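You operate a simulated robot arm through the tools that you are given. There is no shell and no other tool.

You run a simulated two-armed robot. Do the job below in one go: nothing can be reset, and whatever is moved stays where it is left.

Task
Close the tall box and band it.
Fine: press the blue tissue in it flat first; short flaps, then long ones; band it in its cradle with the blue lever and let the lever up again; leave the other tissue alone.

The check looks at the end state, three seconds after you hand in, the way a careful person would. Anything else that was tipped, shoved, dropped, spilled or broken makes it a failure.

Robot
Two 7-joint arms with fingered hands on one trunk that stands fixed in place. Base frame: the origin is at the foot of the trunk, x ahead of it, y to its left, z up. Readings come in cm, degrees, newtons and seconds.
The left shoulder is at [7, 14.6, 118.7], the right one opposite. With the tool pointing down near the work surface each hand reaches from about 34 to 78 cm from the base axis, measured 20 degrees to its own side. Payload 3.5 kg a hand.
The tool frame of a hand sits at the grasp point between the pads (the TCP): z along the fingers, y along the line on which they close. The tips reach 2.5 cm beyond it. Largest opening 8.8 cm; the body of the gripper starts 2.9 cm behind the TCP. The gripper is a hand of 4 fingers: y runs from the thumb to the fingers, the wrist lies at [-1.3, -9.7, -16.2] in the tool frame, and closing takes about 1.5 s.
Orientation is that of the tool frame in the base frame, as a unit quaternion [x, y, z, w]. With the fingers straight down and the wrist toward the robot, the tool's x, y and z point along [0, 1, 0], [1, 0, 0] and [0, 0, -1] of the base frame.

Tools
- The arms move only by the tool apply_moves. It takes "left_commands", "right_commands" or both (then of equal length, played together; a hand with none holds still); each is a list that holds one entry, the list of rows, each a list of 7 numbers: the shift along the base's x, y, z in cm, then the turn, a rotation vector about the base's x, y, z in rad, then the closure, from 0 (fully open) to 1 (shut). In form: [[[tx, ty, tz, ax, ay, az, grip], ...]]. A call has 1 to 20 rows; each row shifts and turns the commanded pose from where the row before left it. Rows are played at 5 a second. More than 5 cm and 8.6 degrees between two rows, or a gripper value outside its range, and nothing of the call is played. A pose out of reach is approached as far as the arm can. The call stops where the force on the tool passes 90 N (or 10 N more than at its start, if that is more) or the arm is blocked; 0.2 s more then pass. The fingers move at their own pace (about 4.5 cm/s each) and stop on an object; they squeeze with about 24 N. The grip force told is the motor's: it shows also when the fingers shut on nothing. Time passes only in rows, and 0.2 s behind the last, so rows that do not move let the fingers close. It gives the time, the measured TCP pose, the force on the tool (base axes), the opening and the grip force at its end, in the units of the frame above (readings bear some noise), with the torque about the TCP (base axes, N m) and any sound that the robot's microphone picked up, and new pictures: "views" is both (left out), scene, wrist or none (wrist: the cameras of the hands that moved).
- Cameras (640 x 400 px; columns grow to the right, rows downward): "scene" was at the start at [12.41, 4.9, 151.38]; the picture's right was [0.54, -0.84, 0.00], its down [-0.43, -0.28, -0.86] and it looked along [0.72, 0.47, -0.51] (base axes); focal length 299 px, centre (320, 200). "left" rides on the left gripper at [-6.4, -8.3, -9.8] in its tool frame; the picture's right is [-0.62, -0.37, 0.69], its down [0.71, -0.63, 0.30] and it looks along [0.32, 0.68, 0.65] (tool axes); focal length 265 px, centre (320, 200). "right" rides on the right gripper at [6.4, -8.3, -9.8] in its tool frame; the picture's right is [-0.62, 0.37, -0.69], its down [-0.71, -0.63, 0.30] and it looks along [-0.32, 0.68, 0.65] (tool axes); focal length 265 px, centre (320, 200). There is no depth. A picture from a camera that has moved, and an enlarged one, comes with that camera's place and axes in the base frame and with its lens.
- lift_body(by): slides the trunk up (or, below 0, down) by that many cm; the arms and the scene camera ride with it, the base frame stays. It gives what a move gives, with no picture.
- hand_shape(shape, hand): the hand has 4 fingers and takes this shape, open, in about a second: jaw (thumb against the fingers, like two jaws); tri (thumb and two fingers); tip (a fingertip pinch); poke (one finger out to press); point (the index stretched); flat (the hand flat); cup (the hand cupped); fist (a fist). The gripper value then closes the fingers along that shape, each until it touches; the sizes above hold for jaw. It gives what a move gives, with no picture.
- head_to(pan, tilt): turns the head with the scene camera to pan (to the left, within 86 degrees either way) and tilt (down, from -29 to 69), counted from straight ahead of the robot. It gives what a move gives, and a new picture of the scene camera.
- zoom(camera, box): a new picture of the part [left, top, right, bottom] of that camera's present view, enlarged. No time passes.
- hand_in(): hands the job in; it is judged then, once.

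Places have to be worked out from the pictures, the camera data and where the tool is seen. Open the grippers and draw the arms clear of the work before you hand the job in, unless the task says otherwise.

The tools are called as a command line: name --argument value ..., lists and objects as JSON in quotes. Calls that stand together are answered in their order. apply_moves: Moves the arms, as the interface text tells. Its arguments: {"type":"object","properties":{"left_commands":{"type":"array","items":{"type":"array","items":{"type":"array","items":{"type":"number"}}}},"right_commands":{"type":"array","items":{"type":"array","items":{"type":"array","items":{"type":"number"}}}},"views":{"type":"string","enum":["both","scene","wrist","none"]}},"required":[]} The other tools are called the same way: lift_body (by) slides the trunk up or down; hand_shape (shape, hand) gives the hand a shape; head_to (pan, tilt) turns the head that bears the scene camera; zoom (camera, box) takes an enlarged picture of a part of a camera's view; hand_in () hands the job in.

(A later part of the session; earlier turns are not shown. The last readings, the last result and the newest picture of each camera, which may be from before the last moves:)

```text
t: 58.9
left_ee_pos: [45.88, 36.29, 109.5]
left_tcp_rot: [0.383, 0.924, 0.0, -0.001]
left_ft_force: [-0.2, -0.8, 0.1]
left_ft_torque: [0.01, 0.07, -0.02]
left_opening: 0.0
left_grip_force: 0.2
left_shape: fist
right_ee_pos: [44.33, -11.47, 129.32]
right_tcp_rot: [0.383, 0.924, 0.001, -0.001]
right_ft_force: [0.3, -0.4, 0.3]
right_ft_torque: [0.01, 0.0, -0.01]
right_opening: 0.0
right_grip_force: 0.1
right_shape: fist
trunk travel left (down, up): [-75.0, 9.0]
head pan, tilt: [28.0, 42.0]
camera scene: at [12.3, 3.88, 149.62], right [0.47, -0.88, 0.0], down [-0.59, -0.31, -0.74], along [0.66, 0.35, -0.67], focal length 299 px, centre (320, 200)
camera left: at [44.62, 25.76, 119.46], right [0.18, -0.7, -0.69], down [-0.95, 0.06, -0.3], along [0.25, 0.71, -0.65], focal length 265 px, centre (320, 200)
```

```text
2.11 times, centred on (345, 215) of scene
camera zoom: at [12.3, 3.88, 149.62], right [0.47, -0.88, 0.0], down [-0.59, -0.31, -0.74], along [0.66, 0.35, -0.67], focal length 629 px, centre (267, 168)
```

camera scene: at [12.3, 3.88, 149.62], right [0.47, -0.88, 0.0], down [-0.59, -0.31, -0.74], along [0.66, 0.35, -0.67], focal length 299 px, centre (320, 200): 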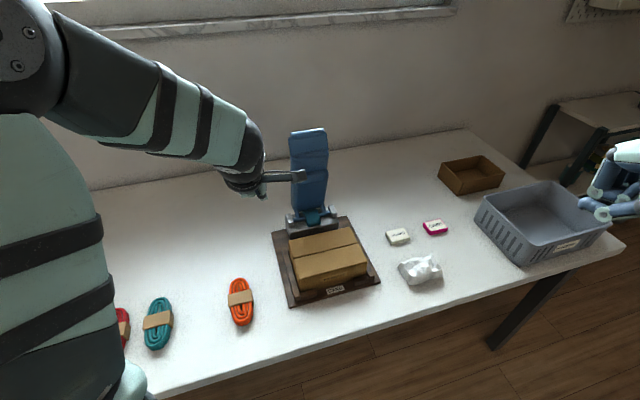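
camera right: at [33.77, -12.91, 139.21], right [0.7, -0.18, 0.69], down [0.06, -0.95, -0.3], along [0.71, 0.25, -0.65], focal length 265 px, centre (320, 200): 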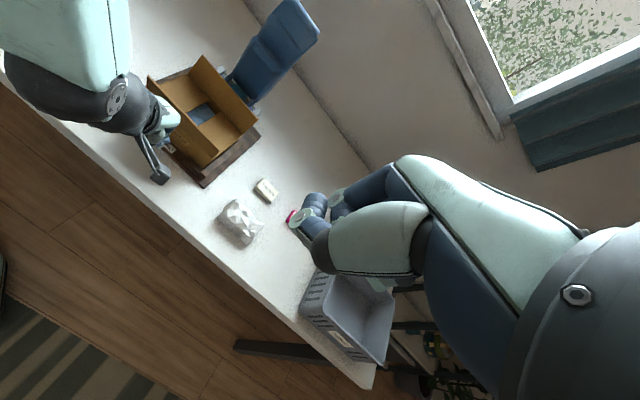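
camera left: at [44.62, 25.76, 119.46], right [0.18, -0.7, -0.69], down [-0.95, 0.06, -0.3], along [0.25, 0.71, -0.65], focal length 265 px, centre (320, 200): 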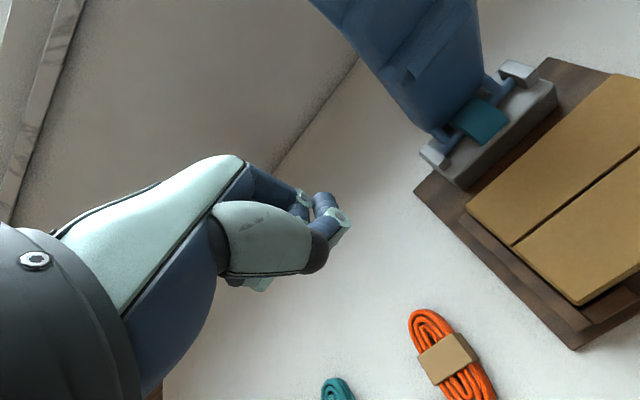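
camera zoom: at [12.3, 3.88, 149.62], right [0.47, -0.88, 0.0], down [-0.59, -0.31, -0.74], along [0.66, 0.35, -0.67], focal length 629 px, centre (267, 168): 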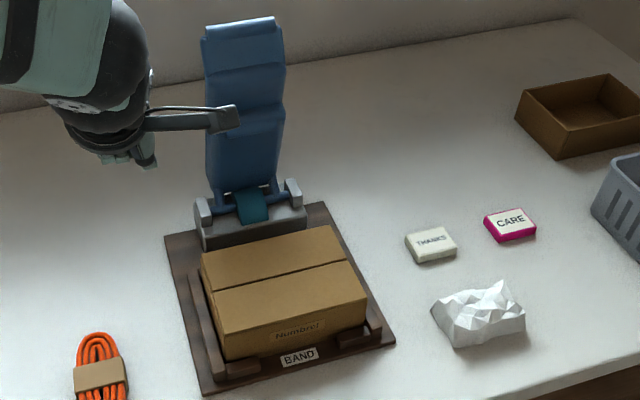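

The box is fully closed and nothing else has changed. For the lever (top at about b≈24–25, z≈113.7) I need extra reach, so I'll raise the trunk and open the left hand to hook over the lever top, fingers behind and thumb in front.

lift_body --by 8.5

hand_shape --hand "left" --shape "jaw"

head_to --pan 36 --tilt 38

zoom --camera "right" --box '[180, 0, 360, 160]'

zoom --camera "left" --box '[300, 0, 640, 240]'

```text
t: 60.1
left_ee_pos: [45.93, 36.27, 118.04]
left_tcp_rot: [0.383, 0.924, 0.0, 0.0]
left_ft_force: [-0.2, -0.5, -1.1]
left_ft_torque: [0.0, 0.0, 0.01]
left_opening: 0.0
left_grip_force: 0.0
left_shape: fist
right_ee_pos: [44.33, -11.58, 137.87]
right_tcp_rot: [0.383, 0.924, 0.001, -0.001]
right_ft_force: [0.3, 0.2, -0.7]
right_ft_torque: [-0.01, -0.03, 0.01]
right_opening: 0.01
right_grip_force: 0.1
right_shape: fist
trunk travel left (down, up): [-83.5, 0.5]
head pan, tilt: [28.0, 42.0]
```

```text
t: 61.0
left_ee_pos: [45.91, 36.12, 117.97]
left_tcp_rot: [0.382, 0.924, 0.0, -0.001]
left_ft_force: [0.5, 0.6, -0.2]
left_ft_torque: [0.02, 0.0, 0.02]
left_opening: 8.77
left_grip_force: 0.0
left_shape: jaw
right_ee_pos: [44.2, -11.45, 137.78]
right_tcp_rot: [0.383, 0.924, 0.0, 0.0]
right_ft_force: [-0.4, -0.4, -0.2]
right_ft_torque: [0.0, -0.02, 0.01]
right_opening: 0.0
right_grip_force: 0.2
right_shape: fist
trunk travel left (down, up): [-83.5, 0.5]
head pan, tilt: [28.0, 42.0]
```

```text
t: 61.7
left_ee_pos: [45.86, 36.16, 118.0]
left_tcp_rot: [0.382, 0.924, 0.0, 0.001]
left_ft_force: [-0.9, -1.1, 0.6]
left_ft_torque: [-0.03, 0.03, 0.02]
left_opening: 8.77
left_grip_force: 0.1
left_shape: jaw
right_ee_pos: [44.2, -11.4, 137.87]
right_tcp_rot: [0.383, 0.924, -0.001, 0.0]
right_ft_force: [-0.4, -0.2, -0.5]
right_ft_torque: [0.02, -0.02, -0.04]
right_opening: 0.0
right_grip_force: 0.0
right_shape: fist
trunk travel left (down, up): [-83.5, 0.5]
head pan, tilt: [36.0, 38.0]
camera scene: at [11.81, 5.07, 158.72], right [0.59, -0.81, 0.0], down [-0.5, -0.36, -0.79], along [0.64, 0.46, -0.62], focal length 299 px, centre (320, 200)
```

scene: 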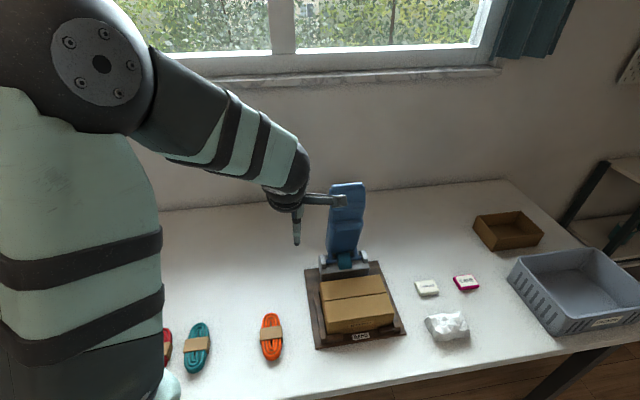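

```text
2.50 times, centred on (270, 80) of right
camera zoom: at [33.77, -12.92, 147.71], right [0.7, -0.18, 0.69], down [0.06, -0.95, -0.3], along [0.71, 0.25, -0.65], focal length 664 px, centre (445, 500)
```

zoom: 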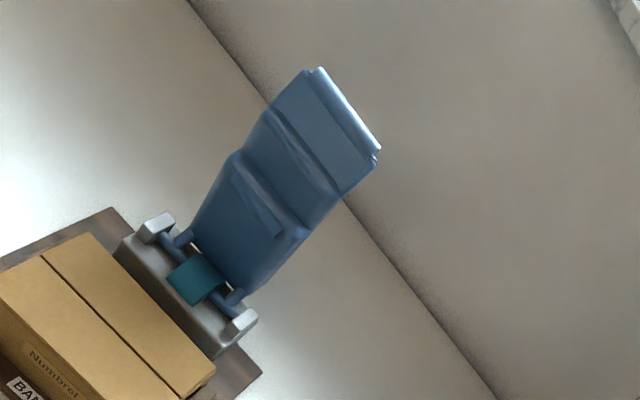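

```text
1.67 times, centred on (470, 120) of left
camera zoom: at [44.58, 25.78, 127.96], right [0.18, -0.7, -0.69], down [-0.95, 0.06, -0.3], along [0.25, 0.71, -0.65], focal length 442 px, centre (70, 333)
```

zoom: 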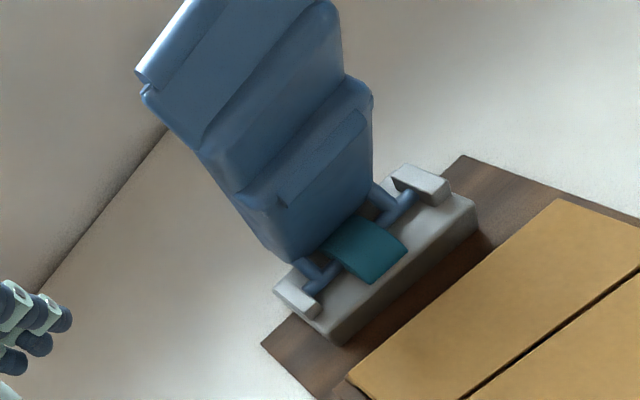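

The lever's top ridge is at b≈25, z≈113.8, spanning a≈±4. I'll move the open hand over it at z≈122, with the fingers due to end up about 2 cm behind it.

apply_moves --left_commands '[[[0, 0, 2.5, 0, 0, 0, 0], [4.0, -0.2, 1.0, 0, 0, 0, 0], [4.1, -0.2, 0.5, 0, 0, 0, 0], [4.1, -0.2, 0, 0, 0, 0, 0], [4.1, -0.2, 0, 0, 0, 0, 0], [4.1, -0.1, 0, 0, 0, 0, 0], [0, 0, 0, 0, 0, 0, 0]]]'

zoom --camera "right" --box '[180, 0, 360, 160]'

zoom --camera "scene" --box '[270, 120, 420, 280]'

```text
t: 63.3
left_ee_pos: [66.33, 35.45, 122.1]
left_tcp_rot: [0.383, 0.924, 0.0, 0.0]
left_ft_force: [0.3, -0.4, -0.6]
left_ft_torque: [-0.03, -0.04, 0.0]
left_opening: 8.77
left_grip_force: 0.1
left_shape: jaw
right_ee_pos: [44.12, -11.45, 137.89]
right_tcp_rot: [0.383, 0.924, 0.0, 0.0]
right_ft_force: [0.0, 0.3, -0.3]
right_ft_torque: [0.01, -0.04, 0.0]
right_opening: 0.0
right_grip_force: 0.1
right_shape: fist
trunk travel left (down, up): [-83.5, 0.5]
head pan, tilt: [36.0, 38.0]
camera scene: at [11.72, 5.09, 158.73], right [0.59, -0.81, 0.0], down [-0.5, -0.36, -0.79], along [0.64, 0.46, -0.62], focal length 299 px, centre (320, 200)
camera left: at [64.98, 25.05, 132.01], right [0.18, -0.7, -0.69], down [-0.95, 0.06, -0.3], along [0.25, 0.71, -0.65], focal length 265 px, centre (320, 200)
```

scene: 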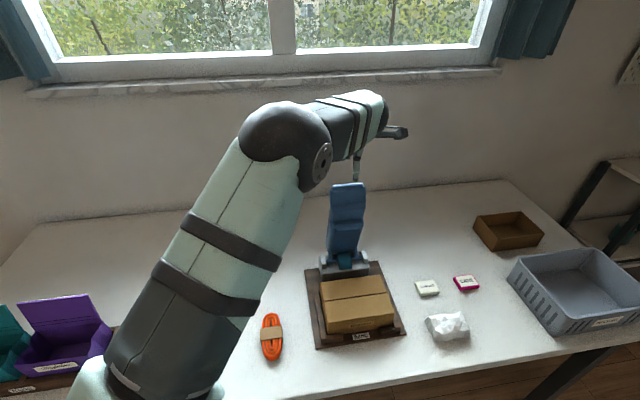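
left: 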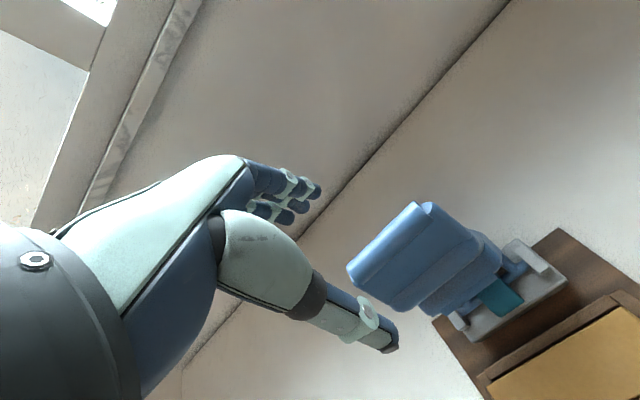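

```text
2.50 times, centred on (270, 80) of right
camera zoom: at [33.69, -12.9, 147.73], right [0.7, -0.18, 0.69], down [0.06, -0.95, -0.3], along [0.71, 0.25, -0.65], focal length 664 px, centre (445, 500)
```

zoom: 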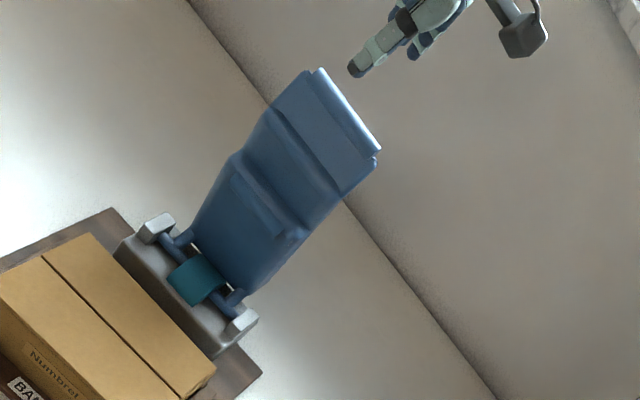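

```text
2.50 times, centred on (345, 200) of scene
camera zoom: at [11.72, 5.09, 158.73], right [0.59, -0.81, 0.0], down [-0.5, -0.36, -0.79], along [0.64, 0.46, -0.62], focal length 747 px, centre (258, 200)
```

zoom: 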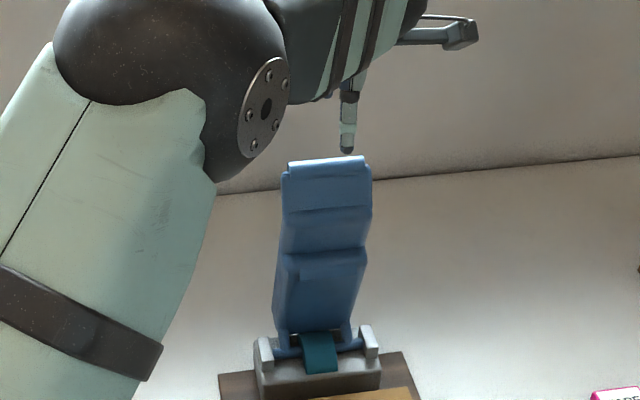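

The ridge lies between fingers and thumb with about 2 cm to spare behind. I'll lower the hand over the lever top.

apply_moves --left_commands '[[[0, 0, -3, 0, 0, 0, 0], [0, 0, -3, 0, 0, 0, 0], [0, 0, -2, 0, 0, 0, 0], [0, 0, -0.9, 0, 0, 0, 0]]]' --views "wrist"

zoom --camera "right" --box '[180, 0, 360, 160]'

zoom --camera "scene" --box '[270, 120, 420, 280]'

```text
t: 64.3
left_ee_pos: [66.24, 35.37, 113.08]
left_tcp_rot: [0.383, 0.924, 0.0, 0.001]
left_ft_force: [0.5, 0.0, -0.1]
left_ft_torque: [-0.01, 0.0, 0.01]
left_opening: 8.81
left_grip_force: 0.1
left_shape: jaw
right_ee_pos: [44.38, -11.41, 137.85]
right_tcp_rot: [0.383, 0.924, 0.0, -0.001]
right_ft_force: [0.1, -0.1, -0.6]
right_ft_torque: [0.0, 0.0, 0.01]
right_opening: 0.03
right_grip_force: 0.1
right_shape: fist
trunk travel left (down, up): [-83.5, 0.5]
head pan, tilt: [36.0, 38.0]
camera left: at [65.04, 24.89, 122.96], right [0.18, -0.7, -0.69], down [-0.95, 0.06, -0.3], along [0.25, 0.71, -0.65], focal length 265 px, centre (320, 200)
```

left: 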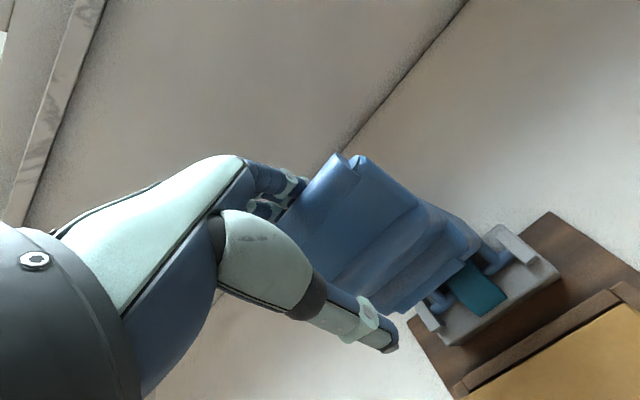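

```text
2.50 times, centred on (270, 80) of right
camera zoom: at [33.83, -12.93, 147.69], right [0.7, -0.18, 0.69], down [0.06, -0.95, -0.3], along [0.71, 0.25, -0.65], focal length 664 px, centre (445, 500)
```

zoom: 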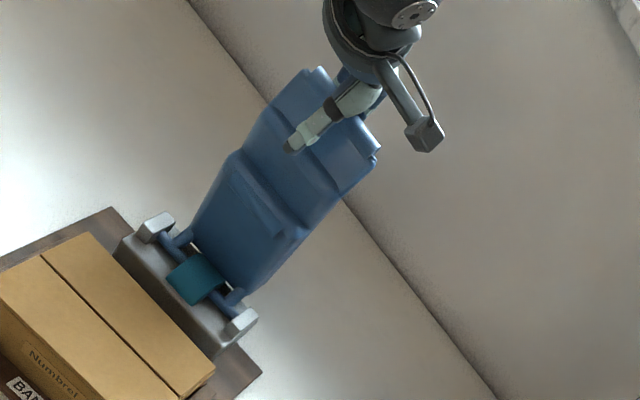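

```text
2.50 times, centred on (345, 200) of scene
camera zoom: at [11.88, 5.06, 158.72], right [0.59, -0.81, 0.0], down [-0.5, -0.36, -0.79], along [0.64, 0.46, -0.62], focal length 747 px, centre (258, 200)
```

zoom: 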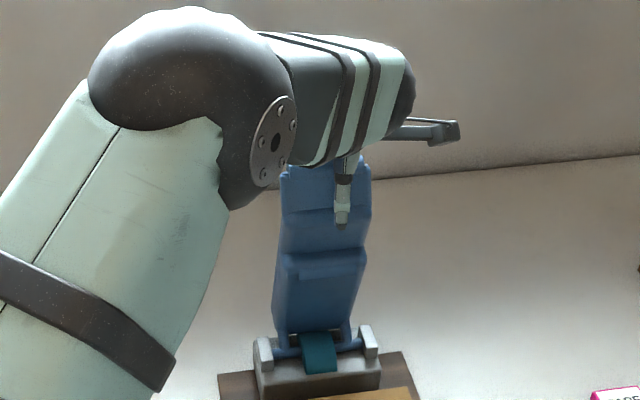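

The fingers are behind the lever and the thumb is in front. The hinge works out at about b≈23.5, z≈86.8, so the tip arc has a 27 cm radius. I'll pull the top toward the robot gently and check the force.

apply_moves --left_commands '[[[-0.9, -0.9, 0, 0, 0, 0, 0], [-0.9, -0.9, 0, 0, 0, 0, 0], [-0.9, -0.9, 0, 0, 0, 0, 0], [-0.9, -0.9, 0, 0, 0, 0, 0]]]' --views "wrist"

zoom --camera "right" --box '[180, 0, 360, 160]'

```text
t: 65.3
left_ee_pos: [62.76, 31.65, 113.23]
left_tcp_rot: [0.383, 0.924, 0.0, 0.001]
left_ft_force: [0.2, 0.7, 0.1]
left_ft_torque: [-0.01, 0.02, 0.02]
left_opening: 8.77
left_grip_force: 0.0
left_shape: jaw
right_ee_pos: [44.22, -11.34, 137.8]
right_tcp_rot: [0.383, 0.924, 0.001, 0.0]
right_ft_force: [-0.3, 0.1, -0.8]
right_ft_torque: [0.02, -0.04, -0.01]
right_opening: 0.02
right_grip_force: 0.1
right_shape: fist
trunk travel left (down, up): [-83.5, 0.5]
head pan, tilt: [36.0, 38.0]
camera left: at [61.46, 21.17, 123.11], right [0.18, -0.7, -0.69], down [-0.95, 0.06, -0.31], along [0.25, 0.71, -0.65], focal length 265 px, centre (320, 200)
```

left: 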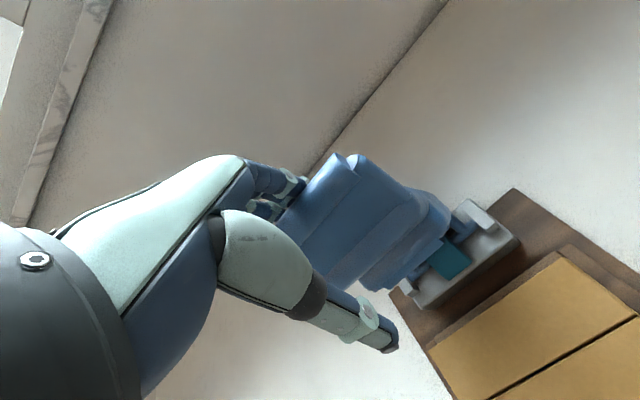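

```text
2.50 times, centred on (270, 80) of right
camera zoom: at [33.72, -12.96, 147.72], right [0.7, -0.18, 0.69], down [0.06, -0.95, -0.3], along [0.71, 0.25, -0.65], focal length 664 px, centre (445, 500)
```

zoom: 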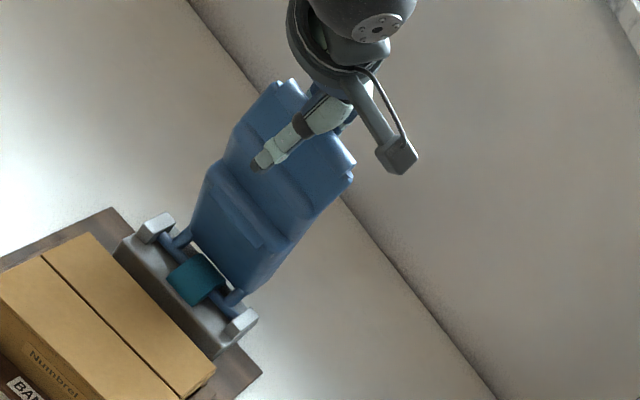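

The lever follows with hardly any force. I'll continue along the arc to about 30°.

apply_moves --left_commands '[[[-0.99, -0.99, -0.2, 0, 0, 0, 0], [-0.99, -0.99, -0.2, 0, 0, 0, 0], [-0.99, -0.99, -0.25, 0, 0, 0, 0], [-0.99, -0.99, -0.3, 0, 0, 0, 0], [-0.92, -0.92, -0.45, 0, 0, 0, 0], [-0.92, -0.92, -0.5, 0, 0, 0, 0], [-0.92, -0.92, -0.55, 0, 0, 0, 0]]]' --views "wrist"

zoom --camera "right" --box '[130, 0, 360, 200]'

```text
t: 66.9
left_ee_pos: [55.99, 25.08, 110.79]
left_tcp_rot: [0.382, 0.924, 0.0, 0.0]
left_ft_force: [0.2, 0.1, -0.5]
left_ft_torque: [-0.02, -0.01, -0.01]
left_opening: 8.77
left_grip_force: 0.1
left_shape: jaw
right_ee_pos: [44.19, -11.57, 137.77]
right_tcp_rot: [0.383, 0.924, 0.0, -0.001]
right_ft_force: [0.5, 0.6, -0.2]
right_ft_torque: [0.01, 0.01, 0.0]
right_opening: 0.0
right_grip_force: 0.1
right_shape: fist
trunk travel left (down, up): [-83.5, 0.5]
head pan, tilt: [36.0, 38.0]
camera left: at [54.54, 14.48, 120.74], right [0.18, -0.7, -0.69], down [-0.95, 0.06, -0.3], along [0.25, 0.71, -0.65], focal length 265 px, centre (320, 200)
```

left: 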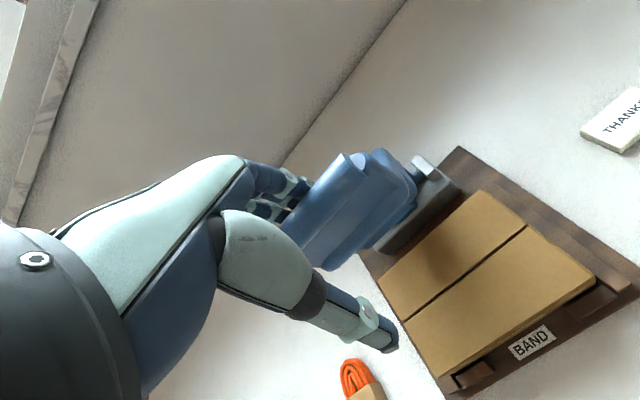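

```text
2.00 times, centred on (245, 100) of right
camera zoom: at [33.75, -12.97, 147.71], right [0.7, -0.18, 0.69], down [0.06, -0.95, -0.3], along [0.71, 0.25, -0.65], focal length 531 px, centre (470, 400)
```

zoom: 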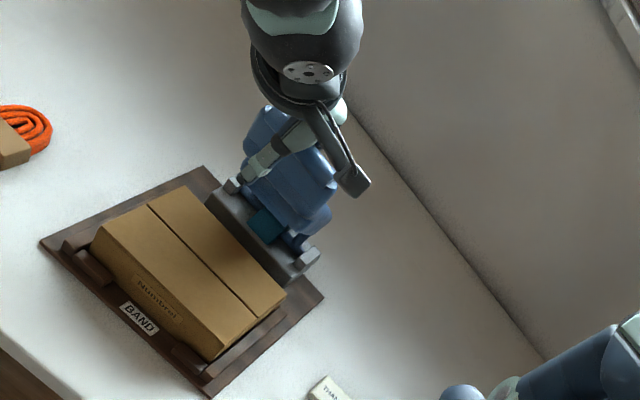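

The lever is around 30° forward and tracking well. I'll go on to about 60°.

apply_moves --left_commands '[[[-0.85, -0.85, -0.7, 0, 0, 0, 0], [-0.85, -0.85, -0.72, 0, 0, 0, 0], [-0.85, -0.85, -0.78, 0, 0, 0, 0], [-0.73, -0.73, -0.85, 0, 0, 0, 0], [-0.73, -0.73, -0.9, 0, 0, 0, 0], [-0.73, -0.73, -0.95, 0, 0, 0, 0], [-0.62, -0.62, -1.05, 0, 0, 0, 0], [-0.62, -0.62, -1.1, 0, 0, 0, 0], [-0.62, -0.62, -1.15, 0, 0, 0, 0]]]' --views "wrist"

zoom --camera "right" --box '[100, 0, 330, 200]'

```text
t: 68.9
left_ee_pos: [49.32, 18.36, 102.54]
left_tcp_rot: [0.382, 0.924, 0.0, 0.0]
left_ft_force: [-0.3, 0.4, -0.3]
left_ft_torque: [0.01, -0.03, 0.03]
left_opening: 8.75
left_grip_force: 0.3
left_shape: jaw
right_ee_pos: [44.34, -11.6, 137.79]
right_tcp_rot: [0.383, 0.924, 0.0, 0.001]
right_ft_force: [0.9, -0.5, 0.7]
right_ft_torque: [-0.01, 0.0, 0.01]
right_opening: 0.0
right_grip_force: 0.0
right_shape: fist
trunk travel left (down, up): [-83.5, 0.5]
head pan, tilt: [36.0, 38.0]
camera left: at [48.05, 7.87, 112.42], right [0.18, -0.7, -0.69], down [-0.95, 0.06, -0.3], along [0.25, 0.71, -0.65], focal length 265 px, centre (320, 200)
```

left: 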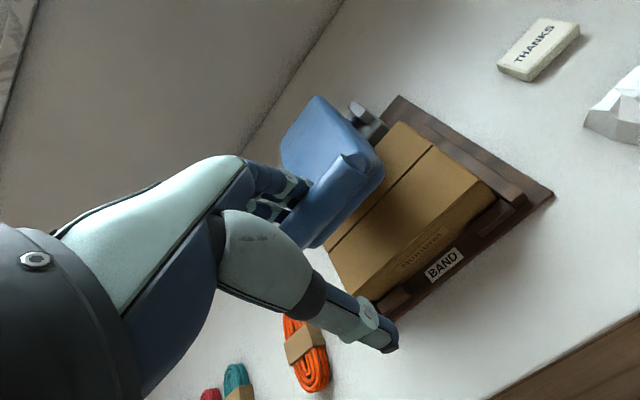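

```text
2.00 times, centred on (215, 100) of right
camera zoom: at [33.8, -12.97, 147.7], right [0.7, -0.18, 0.69], down [0.06, -0.95, -0.3], along [0.71, 0.25, -0.65], focal length 531 px, centre (530, 400)
```

zoom: 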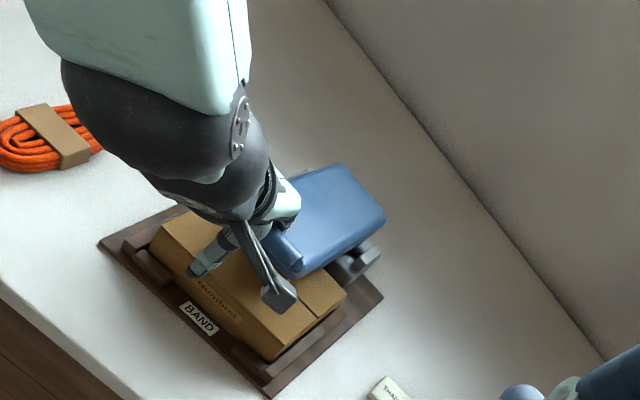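

The lever is at about 60° and stays under the fingers. I'll press further down and watch for contact with the box and for any sound.

apply_moves --left_commands '[[[-0.47, -0.47, -1.15, 0, 0, 0, 0], [-0.47, -0.47, -1.2, 0, 0, 0, 0], [-0.47, -0.47, -1.2, 0, 0, 0, 0]]]' --views "wrist"

zoom --camera "right" --box '[100, 0, 330, 200]'

```text
t: 69.7
left_ee_pos: [47.94, 16.98, 98.87]
left_tcp_rot: [0.383, 0.924, 0.001, 0.0]
left_ft_force: [1.1, -0.6, 0.2]
left_ft_torque: [0.02, -0.01, 0.0]
left_opening: 8.77
left_grip_force: 0.0
left_shape: jaw
right_ee_pos: [44.35, -11.51, 137.87]
right_tcp_rot: [0.383, 0.924, 0.0, 0.0]
right_ft_force: [-0.4, -0.8, 0.2]
right_ft_torque: [-0.01, -0.03, 0.0]
right_opening: 0.0
right_grip_force: 0.0
right_shape: fist
trunk travel left (down, up): [-83.5, 0.5]
head pan, tilt: [36.0, 38.0]
camera left: at [46.54, 6.56, 108.82], right [0.18, -0.7, -0.69], down [-0.95, 0.06, -0.3], along [0.25, 0.71, -0.65], focal length 265 px, centre (320, 200)
```

left: 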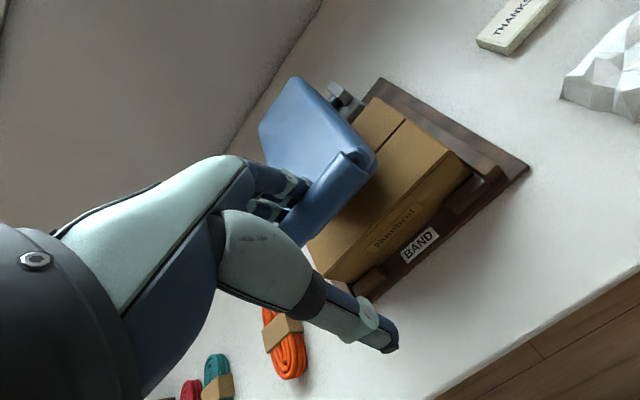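

```text
2.00 times, centred on (215, 100) of right
camera zoom: at [33.8, -12.94, 147.7], right [0.7, -0.18, 0.69], down [0.06, -0.95, -0.3], along [0.71, 0.25, -0.65], focal length 531 px, centre (530, 400)
```

zoom: 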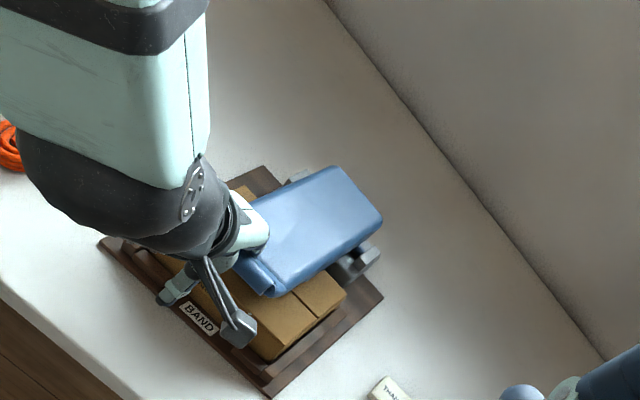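

About 70° now, still no resistance. I'll continue down in 1 cm steps.

apply_moves --left_commands '[[[-0.28, -0.28, -1.0, 0, 0, 0, 0], [-0.25, -0.25, -1.0, 0, 0, 0, 0], [-0.2, -0.2, -0.8, 0, 0, 0, 0]]]' --views "wrist"

zoom --camera "right" --box '[100, 0, 330, 200]'

```text
t: 70.5
left_ee_pos: [47.25, 16.16, 96.17]
left_tcp_rot: [0.383, 0.924, 0.0, 0.0]
left_ft_force: [-0.5, 0.6, 0.0]
left_ft_torque: [0.03, -0.05, -0.03]
left_opening: 8.79
left_grip_force: 0.1
left_shape: jaw
right_ee_pos: [44.18, -11.37, 137.81]
right_tcp_rot: [0.382, 0.924, 0.0, 0.0]
right_ft_force: [0.0, 0.6, 0.7]
right_ft_torque: [-0.02, 0.02, -0.04]
right_opening: 0.0
right_grip_force: 0.1
right_shape: fist
trunk travel left (down, up): [-83.5, 0.5]
head pan, tilt: [36.0, 38.0]
camera left: at [45.82, 5.8, 106.11], right [0.18, -0.7, -0.69], down [-0.95, 0.06, -0.3], along [0.25, 0.71, -0.65], focal length 265 px, centre (320, 200)
```

left: 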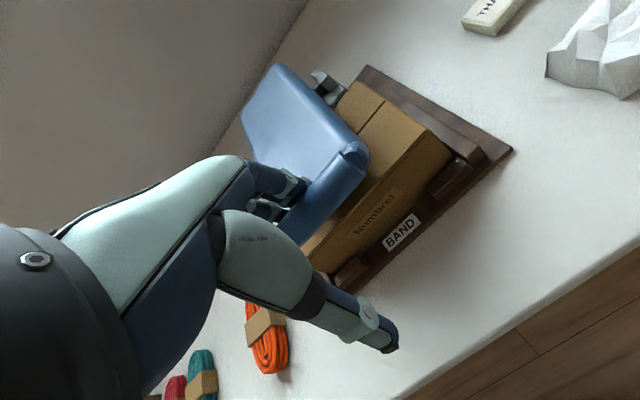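

```text
2.00 times, centred on (215, 100) of right
camera zoom: at [33.78, -12.93, 147.71], right [0.7, -0.18, 0.69], down [0.06, -0.95, -0.3], along [0.71, 0.25, -0.65], focal length 531 px, centre (530, 400)
```

zoom: 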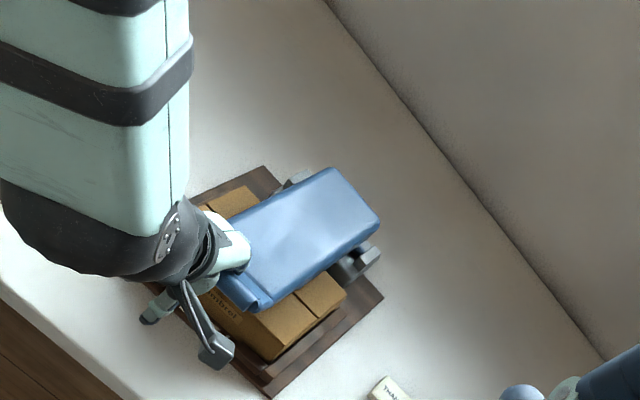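

Still free. A few more small steps down.

apply_moves --left_commands '[[[-0.1, -0.1, -0.8, 0, 0, 0, 0], [-0.1, -0.1, -0.8, 0, 0, 0, 0]]]' --views "wrist"

zoom --camera "right" --box '[100, 0, 330, 200]'

zoom --camera "left" --box '[200, 40, 480, 300]'

```text
t: 71.1
left_ee_pos: [47.1, 16.2, 94.72]
left_tcp_rot: [0.382, 0.924, 0.001, 0.001]
left_ft_force: [1.5, 2.1, 6.5]
left_ft_torque: [0.11, -0.16, 0.05]
left_opening: 8.79
left_grip_force: 0.1
left_shape: jaw
right_ee_pos: [44.33, -11.42, 137.9]
right_tcp_rot: [0.382, 0.924, 0.0, 0.0]
right_ft_force: [-0.2, 0.1, -0.4]
right_ft_torque: [0.0, 0.02, -0.01]
right_opening: 0.01
right_grip_force: 0.0
right_shape: fist
trunk travel left (down, up): [-83.5, 0.5]
head pan, tilt: [36.0, 38.0]
camera left: at [45.79, 5.64, 104.6], right [0.18, -0.7, -0.69], down [-0.95, 0.06, -0.31], along [0.26, 0.71, -0.65], focal length 265 px, centre (320, 200)
```

left: 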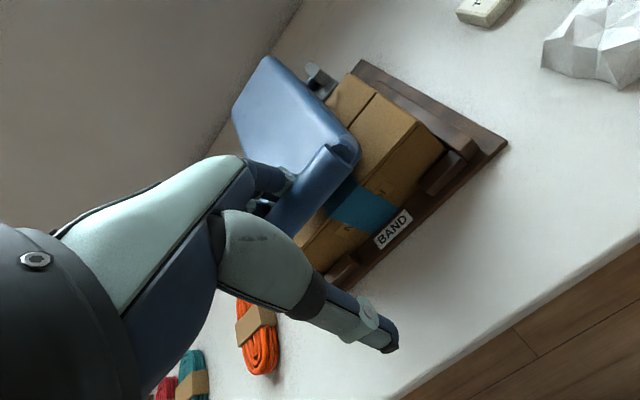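

```text
2.00 times, centred on (215, 100) of right
camera zoom: at [33.76, -12.9, 147.73], right [0.7, -0.18, 0.69], down [0.06, -0.95, -0.3], along [0.71, 0.25, -0.65], focal length 531 px, centre (530, 400)
```

zoom: 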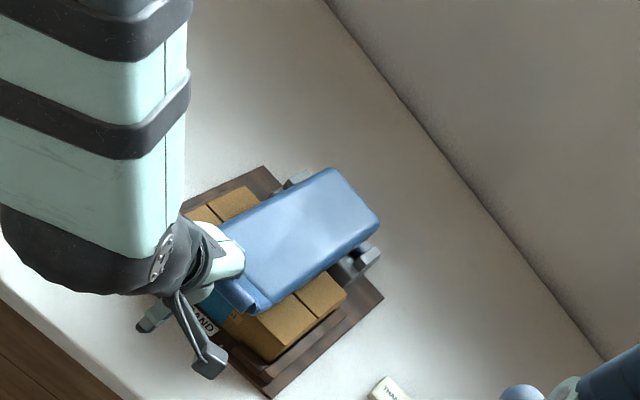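

```text
1.54 times, centred on (340, 170) of left
camera zoom: at [45.79, 5.64, 104.6], right [0.18, -0.7, -0.69], down [-0.95, 0.06, -0.31], along [0.26, 0.71, -0.65], focal length 408 px, centre (289, 246)
```

zoom: 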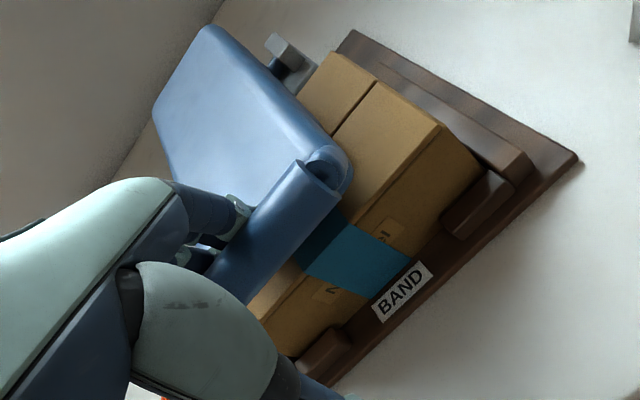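

A teal band has appeared around the box and the lever is bottoming out at about 6.5 N, so it's banded. I'll ease upward slowly and see whether the lever follows on its own.

apply_moves --left_commands '[[[0.1, 0.1, 0.8, 0, 0, 0, 0], [0.1, 0.1, 0.8, 0, 0, 0, 0], [0.2, 0.2, 0.8, 0, 0, 0, 0], [0, 0, 0, 0, 0, 0, 0]]]' --views "wrist"

zoom --camera "right" --box '[100, 0, 330, 200]'

zoom --camera "left" --box '[200, 40, 480, 300]'

```text
t: 72.1
left_ee_pos: [47.38, 16.42, 96.8]
left_tcp_rot: [0.383, 0.924, 0.0, 0.0]
left_ft_force: [0.3, 0.5, -0.1]
left_ft_torque: [0.01, 0.0, 0.0]
left_opening: 8.75
left_grip_force: 0.1
left_shape: jaw
right_ee_pos: [44.36, -11.45, 137.95]
right_tcp_rot: [0.383, 0.924, -0.001, 0.0]
right_ft_force: [-0.2, -0.6, 0.2]
right_ft_torque: [0.04, 0.04, 0.02]
right_opening: 0.0
right_grip_force: 0.1
right_shape: fist
trunk travel left (down, up): [-83.5, 0.5]
head pan, tilt: [36.0, 38.0]
camera left: at [46.15, 5.97, 106.81], right [0.18, -0.7, -0.69], down [-0.95, 0.06, -0.3], along [0.25, 0.71, -0.65], focal length 265 px, centre (320, 200)
```

left: 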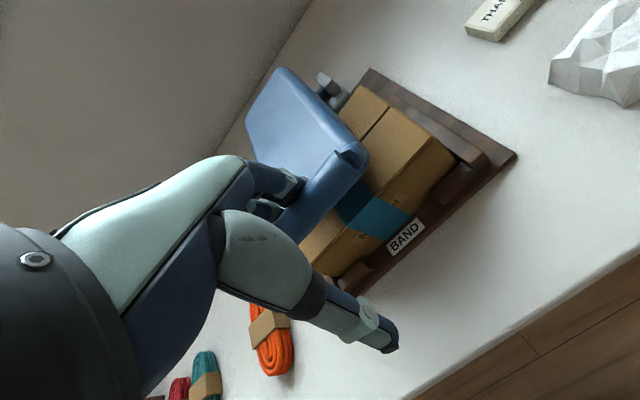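

```text
2.00 times, centred on (215, 100) of right
camera zoom: at [33.83, -12.91, 147.7], right [0.7, -0.18, 0.69], down [0.06, -0.95, -0.3], along [0.71, 0.25, -0.65], focal length 531 px, centre (530, 400)
```

zoom: 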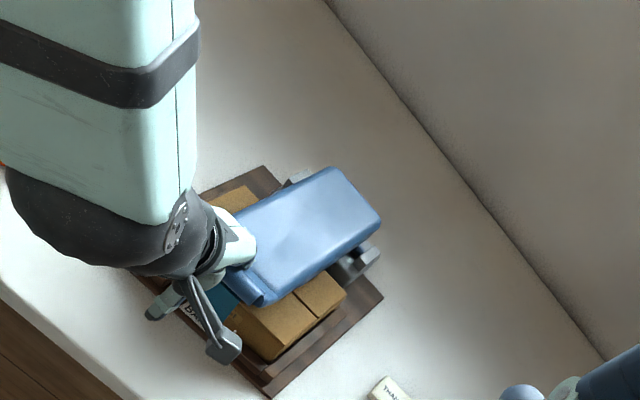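

```text
1.54 times, centred on (340, 170) of left
camera zoom: at [46.15, 5.97, 106.81], right [0.18, -0.7, -0.69], down [-0.95, 0.06, -0.3], along [0.25, 0.71, -0.65], focal length 408 px, centre (289, 246)
```

zoom: 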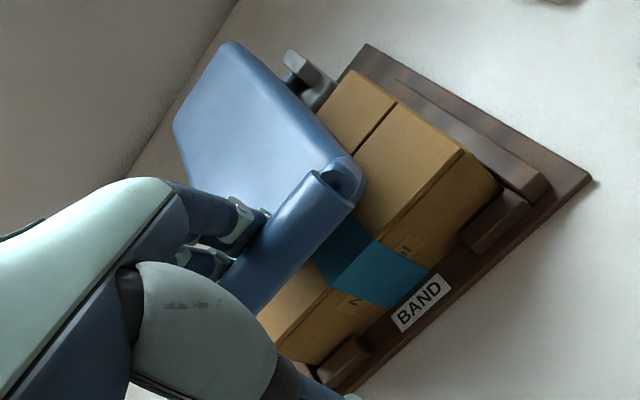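

The lever rises with the fingers, so it's sprung. I'll retrace the arc and let it up under control.

apply_moves --left_commands '[[[0.27, 0.27, 1.05, 0, 0, 0, 0], [0.27, 0.27, 1.05, 0, 0, 0, 0], [0.47, 0.47, 1.2, 0, 0, 0, 0], [0.47, 0.47, 1.2, 0, 0, 0, 0], [0.47, 0.47, 1.2, 0, 0, 0, 0], [0.62, 0.62, 1.1, 0, 0, 0, 0], [0.62, 0.62, 1.1, 0, 0, 0, 0], [0.62, 0.62, 1.1, 0, 0, 0, 0]]]' --views "wrist"

zoom --camera "right" --box '[100, 0, 330, 200]'

```text
t: 73.9
left_ee_pos: [51.28, 20.33, 105.94]
left_tcp_rot: [0.383, 0.924, 0.0, 0.0]
left_ft_force: [-0.2, 0.8, 0.3]
left_ft_torque: [0.02, -0.03, -0.01]
left_opening: 8.8
left_grip_force: 0.1
left_shape: jaw
right_ee_pos: [44.35, -11.5, 137.85]
right_tcp_rot: [0.383, 0.924, 0.0, 0.0]
right_ft_force: [0.1, 0.5, 0.9]
right_ft_torque: [-0.01, -0.03, 0.01]
right_opening: 0.0
right_grip_force: 0.1
right_shape: fist
trunk travel left (down, up): [-83.5, 0.5]
head pan, tilt: [36.0, 38.0]
camera left: at [49.95, 9.87, 115.83], right [0.18, -0.7, -0.69], down [-0.95, 0.06, -0.3], along [0.25, 0.71, -0.65], focal length 265 px, centre (320, 200)
```

left: 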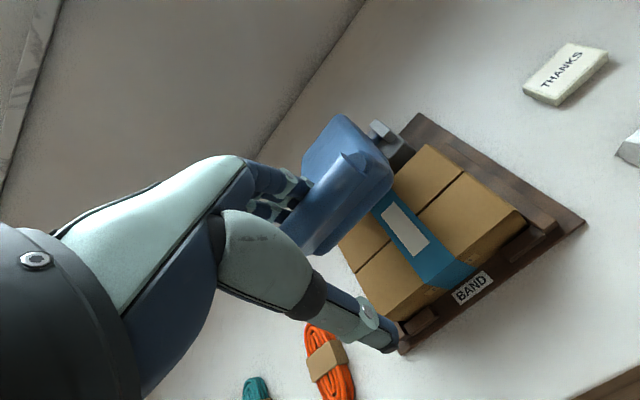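

```text
2.00 times, centred on (215, 100) of right
camera zoom: at [33.78, -12.9, 147.71], right [0.7, -0.18, 0.69], down [0.06, -0.95, -0.3], along [0.71, 0.25, -0.65], focal length 531 px, centre (530, 400)
```

zoom: 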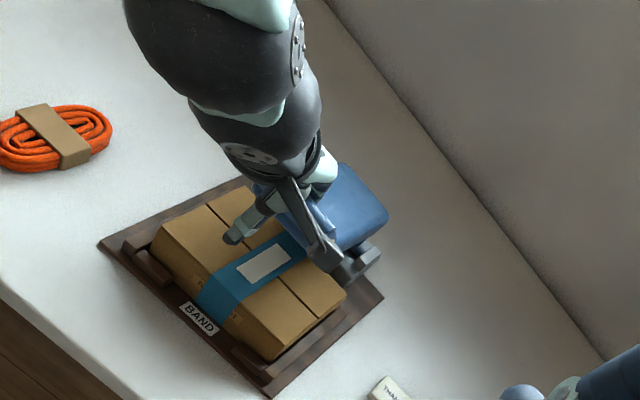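

The band runs right around the box and the lever keeps following. I'll continue the reverse arc.

apply_moves --left_commands '[[[0.73, 0.73, 0.9, 0, 0, 0, 0], [0.73, 0.73, 0.9, 0, 0, 0, 0], [0.73, 0.73, 0.9, 0, 0, 0, 0], [0.85, 0.85, 0.73, 0, 0, 0, 0], [0.85, 0.85, 0.73, 0, 0, 0, 0], [0.85, 0.85, 0.73, 0, 0, 0, 0], [0.92, 0.92, 0.52, 0, 0, 0, 0], [0.92, 0.92, 0.52, 0, 0, 0, 0], [0.92, 0.92, 0.52, 0, 0, 0, 0]]]' --views "wrist"

zoom --camera "right" --box '[130, 0, 360, 200]'

```text
t: 75.9
left_ee_pos: [58.74, 27.74, 112.39]
left_tcp_rot: [0.383, 0.924, -0.001, 0.0]
left_ft_force: [-0.4, 0.5, 0.5]
left_ft_torque: [0.04, -0.01, 0.0]
left_opening: 8.79
left_grip_force: 0.0
left_shape: jaw
right_ee_pos: [44.29, -11.49, 137.82]
right_tcp_rot: [0.382, 0.924, 0.0, 0.0]
right_ft_force: [0.6, -0.5, -0.3]
right_ft_torque: [-0.01, -0.01, 0.02]
right_opening: 0.02
right_grip_force: 0.0
right_shape: fist
trunk travel left (down, up): [-83.5, 0.5]
head pan, tilt: [36.0, 38.0]
camera left: at [57.4, 17.36, 122.28], right [0.18, -0.7, -0.69], down [-0.95, 0.06, -0.3], along [0.25, 0.71, -0.65], focal length 265 px, centre (320, 200)
```

left: 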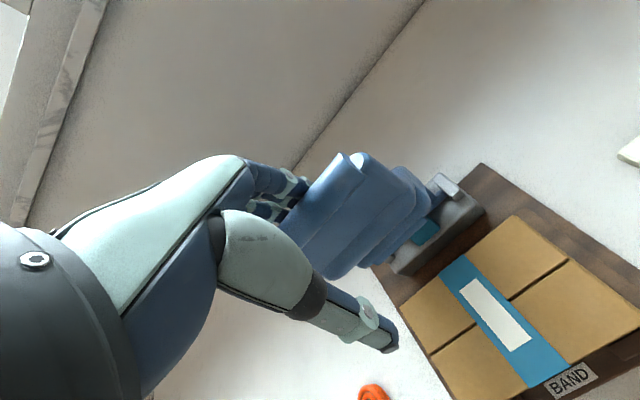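

```text
2.00 times, centred on (245, 100) of right
camera zoom: at [33.83, -12.88, 147.7], right [0.7, -0.18, 0.69], down [0.06, -0.95, -0.3], along [0.71, 0.25, -0.65], focal length 531 px, centre (470, 400)
```

zoom: 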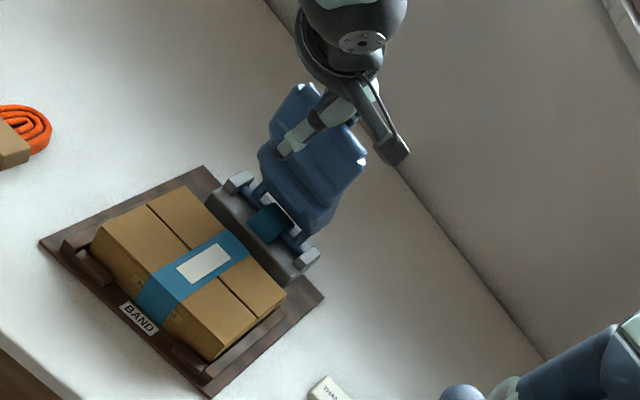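

The lever is about 20° from upright and still following the fingers. I'll finish the return to the original position, slightly past it so the fingers come free.

apply_moves --left_commands '[[[0.97, 0.97, 0.28, 0, 0, 0, 0], [0.97, 0.97, 0.28, 0, 0, 0, 0], [0.97, 0.97, 0.28, 0, 0, 0, 0], [0.99, 0.99, 0.05, 0, 0, 0, 0], [0.99, 0.99, 0, 0, 0, 0, 0], [0.95, 0.95, 0, 0, 0, 0, 0], [0.85, 0.85, -0.1, 0, 0, 0, 0], [0.75, 0.75, 0, 0, 0, 0, 0], [0, 0, 0, 0, 0, 0, 0]]]'

zoom --camera "right" --box '[180, 0, 360, 160]'

zoom --camera "left" --box '[200, 100, 480, 360]'

```text
t: 77.9
left_ee_pos: [66.22, 35.33, 113.08]
left_tcp_rot: [0.383, 0.924, 0.0, 0.0]
left_ft_force: [0.3, 0.8, -0.1]
left_ft_torque: [0.02, 0.04, 0.02]
left_opening: 8.75
left_grip_force: 0.1
left_shape: jaw
right_ee_pos: [44.23, -11.39, 137.79]
right_tcp_rot: [0.383, 0.924, 0.0, 0.0]
right_ft_force: [0.3, 0.2, -0.3]
right_ft_torque: [0.01, 0.01, -0.03]
right_opening: 0.02
right_grip_force: 0.1
right_shape: fist
trunk travel left (down, up): [-83.5, 0.5]
head pan, tilt: [36.0, 38.0]
camera scene: at [11.8, 5.05, 158.73], right [0.59, -0.81, 0.0], down [-0.5, -0.36, -0.79], along [0.64, 0.46, -0.62], focal length 299 px, centre (320, 200)
camera left: at [64.83, 24.85, 123.01], right [0.18, -0.7, -0.69], down [-0.95, 0.06, -0.3], along [0.25, 0.71, -0.65], focal length 265 px, centre (320, 200)
```

scene: 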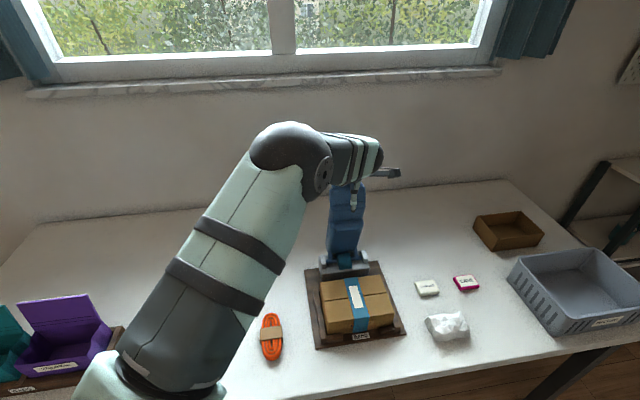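
left: 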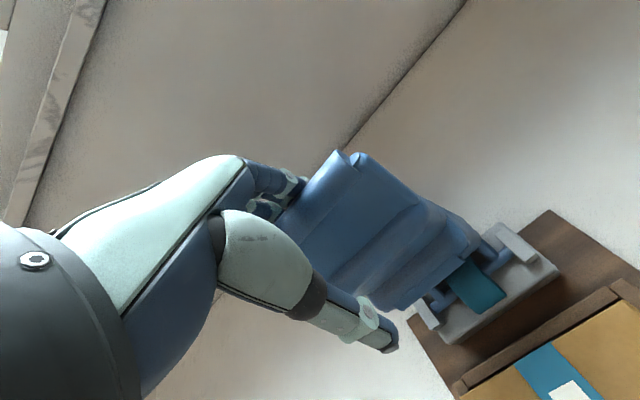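

```text
2.50 times, centred on (270, 80) of right
camera zoom: at [33.76, -12.94, 147.71], right [0.7, -0.18, 0.69], down [0.06, -0.95, -0.3], along [0.71, 0.25, -0.65], focal length 664 px, centre (445, 500)
```

zoom: 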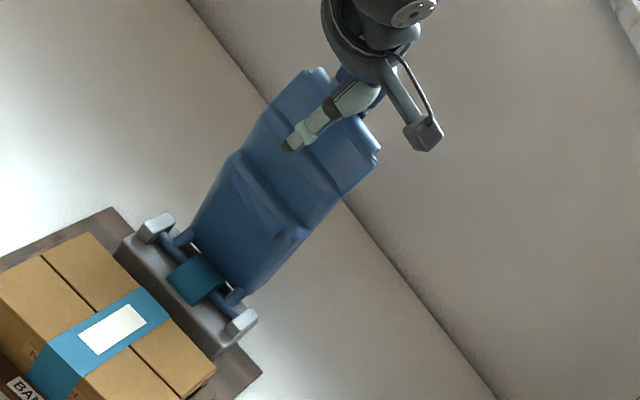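

```text
1.54 times, centred on (340, 230) of left
camera zoom: at [64.83, 24.85, 123.01], right [0.18, -0.7, -0.69], down [-0.95, 0.06, -0.3], along [0.25, 0.71, -0.65], focal length 408 px, centre (289, 154)
```

zoom: 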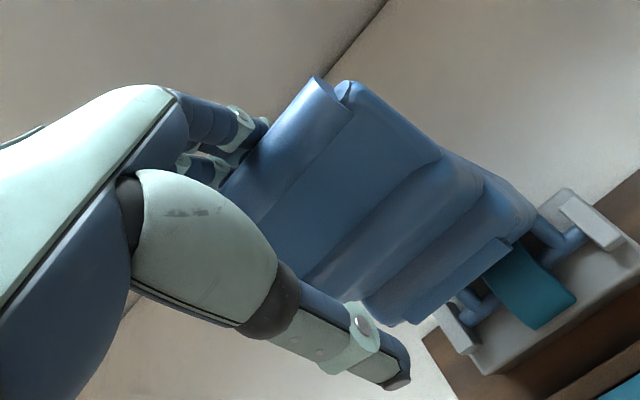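

The lever is back exactly where it started. I'll lift straight up off it and retract the left arm.

apply_moves --left_commands '[[[0, 0, 2, 0, 0, 0, 0], [0, 0, 3.5, 0, 0, 0, 0], [0, 0, 4, 0, 0, 0, 0], [-3.5, 0.5, 1, 0, 0, 0, 0], [-4, 0.5, 0, 0, 0, 0, 0], [-4, 0.8, 0, 0, 0, 0, 0], [-4, 1, 0, 0, 0, 0, 0], [-4, 1.5, 0, 0, 0, 0, 0], [-2, 2, 0, 0, 0, 0, 0], [0, 0, 0, 0, 0, 0, 0]]]'

zoom --camera "right" --box '[100, 0, 340, 220]'

zoom --camera "scene" --box '[280, 170, 430, 360]'

```text
t: 80.1
left_ee_pos: [44.77, 41.57, 123.49]
left_tcp_rot: [0.382, 0.924, 0.0, 0.0]
left_ft_force: [0.1, -0.3, -0.5]
left_ft_torque: [0.02, 0.01, 0.02]
left_opening: 8.77
left_grip_force: 0.0
left_shape: jaw
right_ee_pos: [44.42, -11.48, 137.85]
right_tcp_rot: [0.383, 0.924, -0.001, 0.0]
right_ft_force: [-0.3, 0.2, 0.3]
right_ft_torque: [-0.02, 0.01, 0.02]
right_opening: 0.0
right_grip_force: 0.0
right_shape: fist
trunk travel left (down, up): [-83.5, 0.5]
head pan, tilt: [36.0, 38.0]
camera scene: at [11.95, 5.04, 158.71], right [0.59, -0.81, 0.0], down [-0.5, -0.36, -0.79], along [0.64, 0.46, -0.62], focal length 299 px, centre (320, 200)
camera left: at [43.4, 31.18, 133.3], right [0.18, -0.7, -0.69], down [-0.95, 0.06, -0.3], along [0.25, 0.71, -0.65], focal length 265 px, centre (320, 200)
```

scene: 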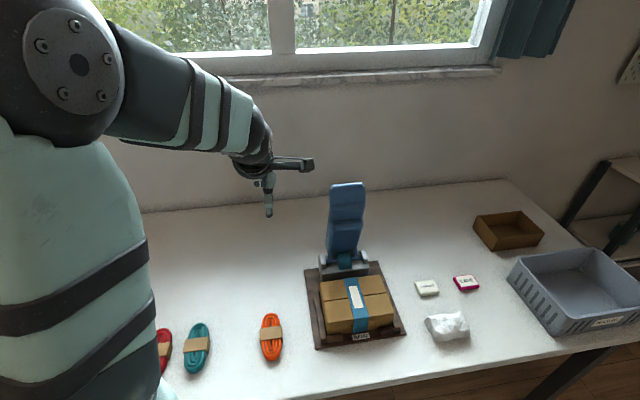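
left: 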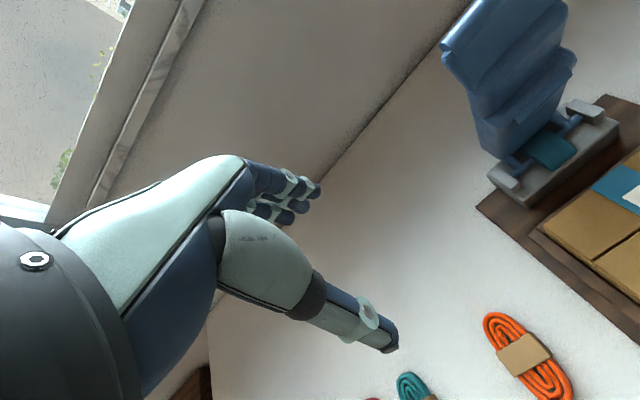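

```text
1.82 times, centred on (220, 110) of right
camera zoom: at [33.9, -12.95, 147.67], right [0.7, -0.18, 0.69], down [0.06, -0.95, -0.3], along [0.71, 0.25, -0.65], focal length 483 px, centre (502, 364)
```

zoom: 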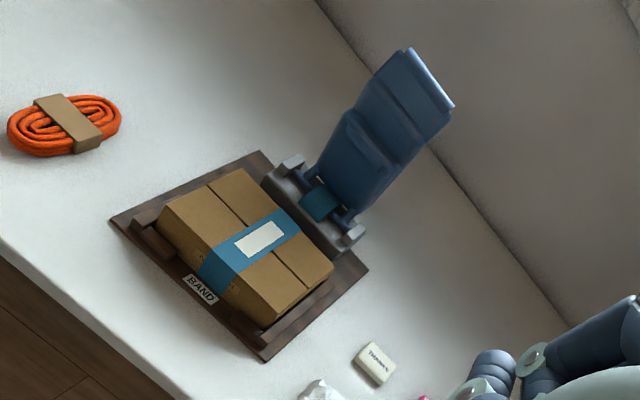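

```text
2.11 times, centred on (355, 265) of scene
camera zoom: at [11.95, 5.04, 158.71], right [0.59, -0.81, 0.0], down [-0.5, -0.36, -0.79], along [0.64, 0.46, -0.62], focal length 629 px, centre (246, 63)
```

zoom: 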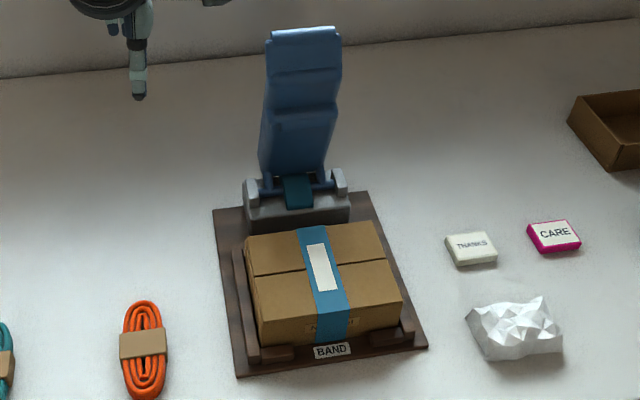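

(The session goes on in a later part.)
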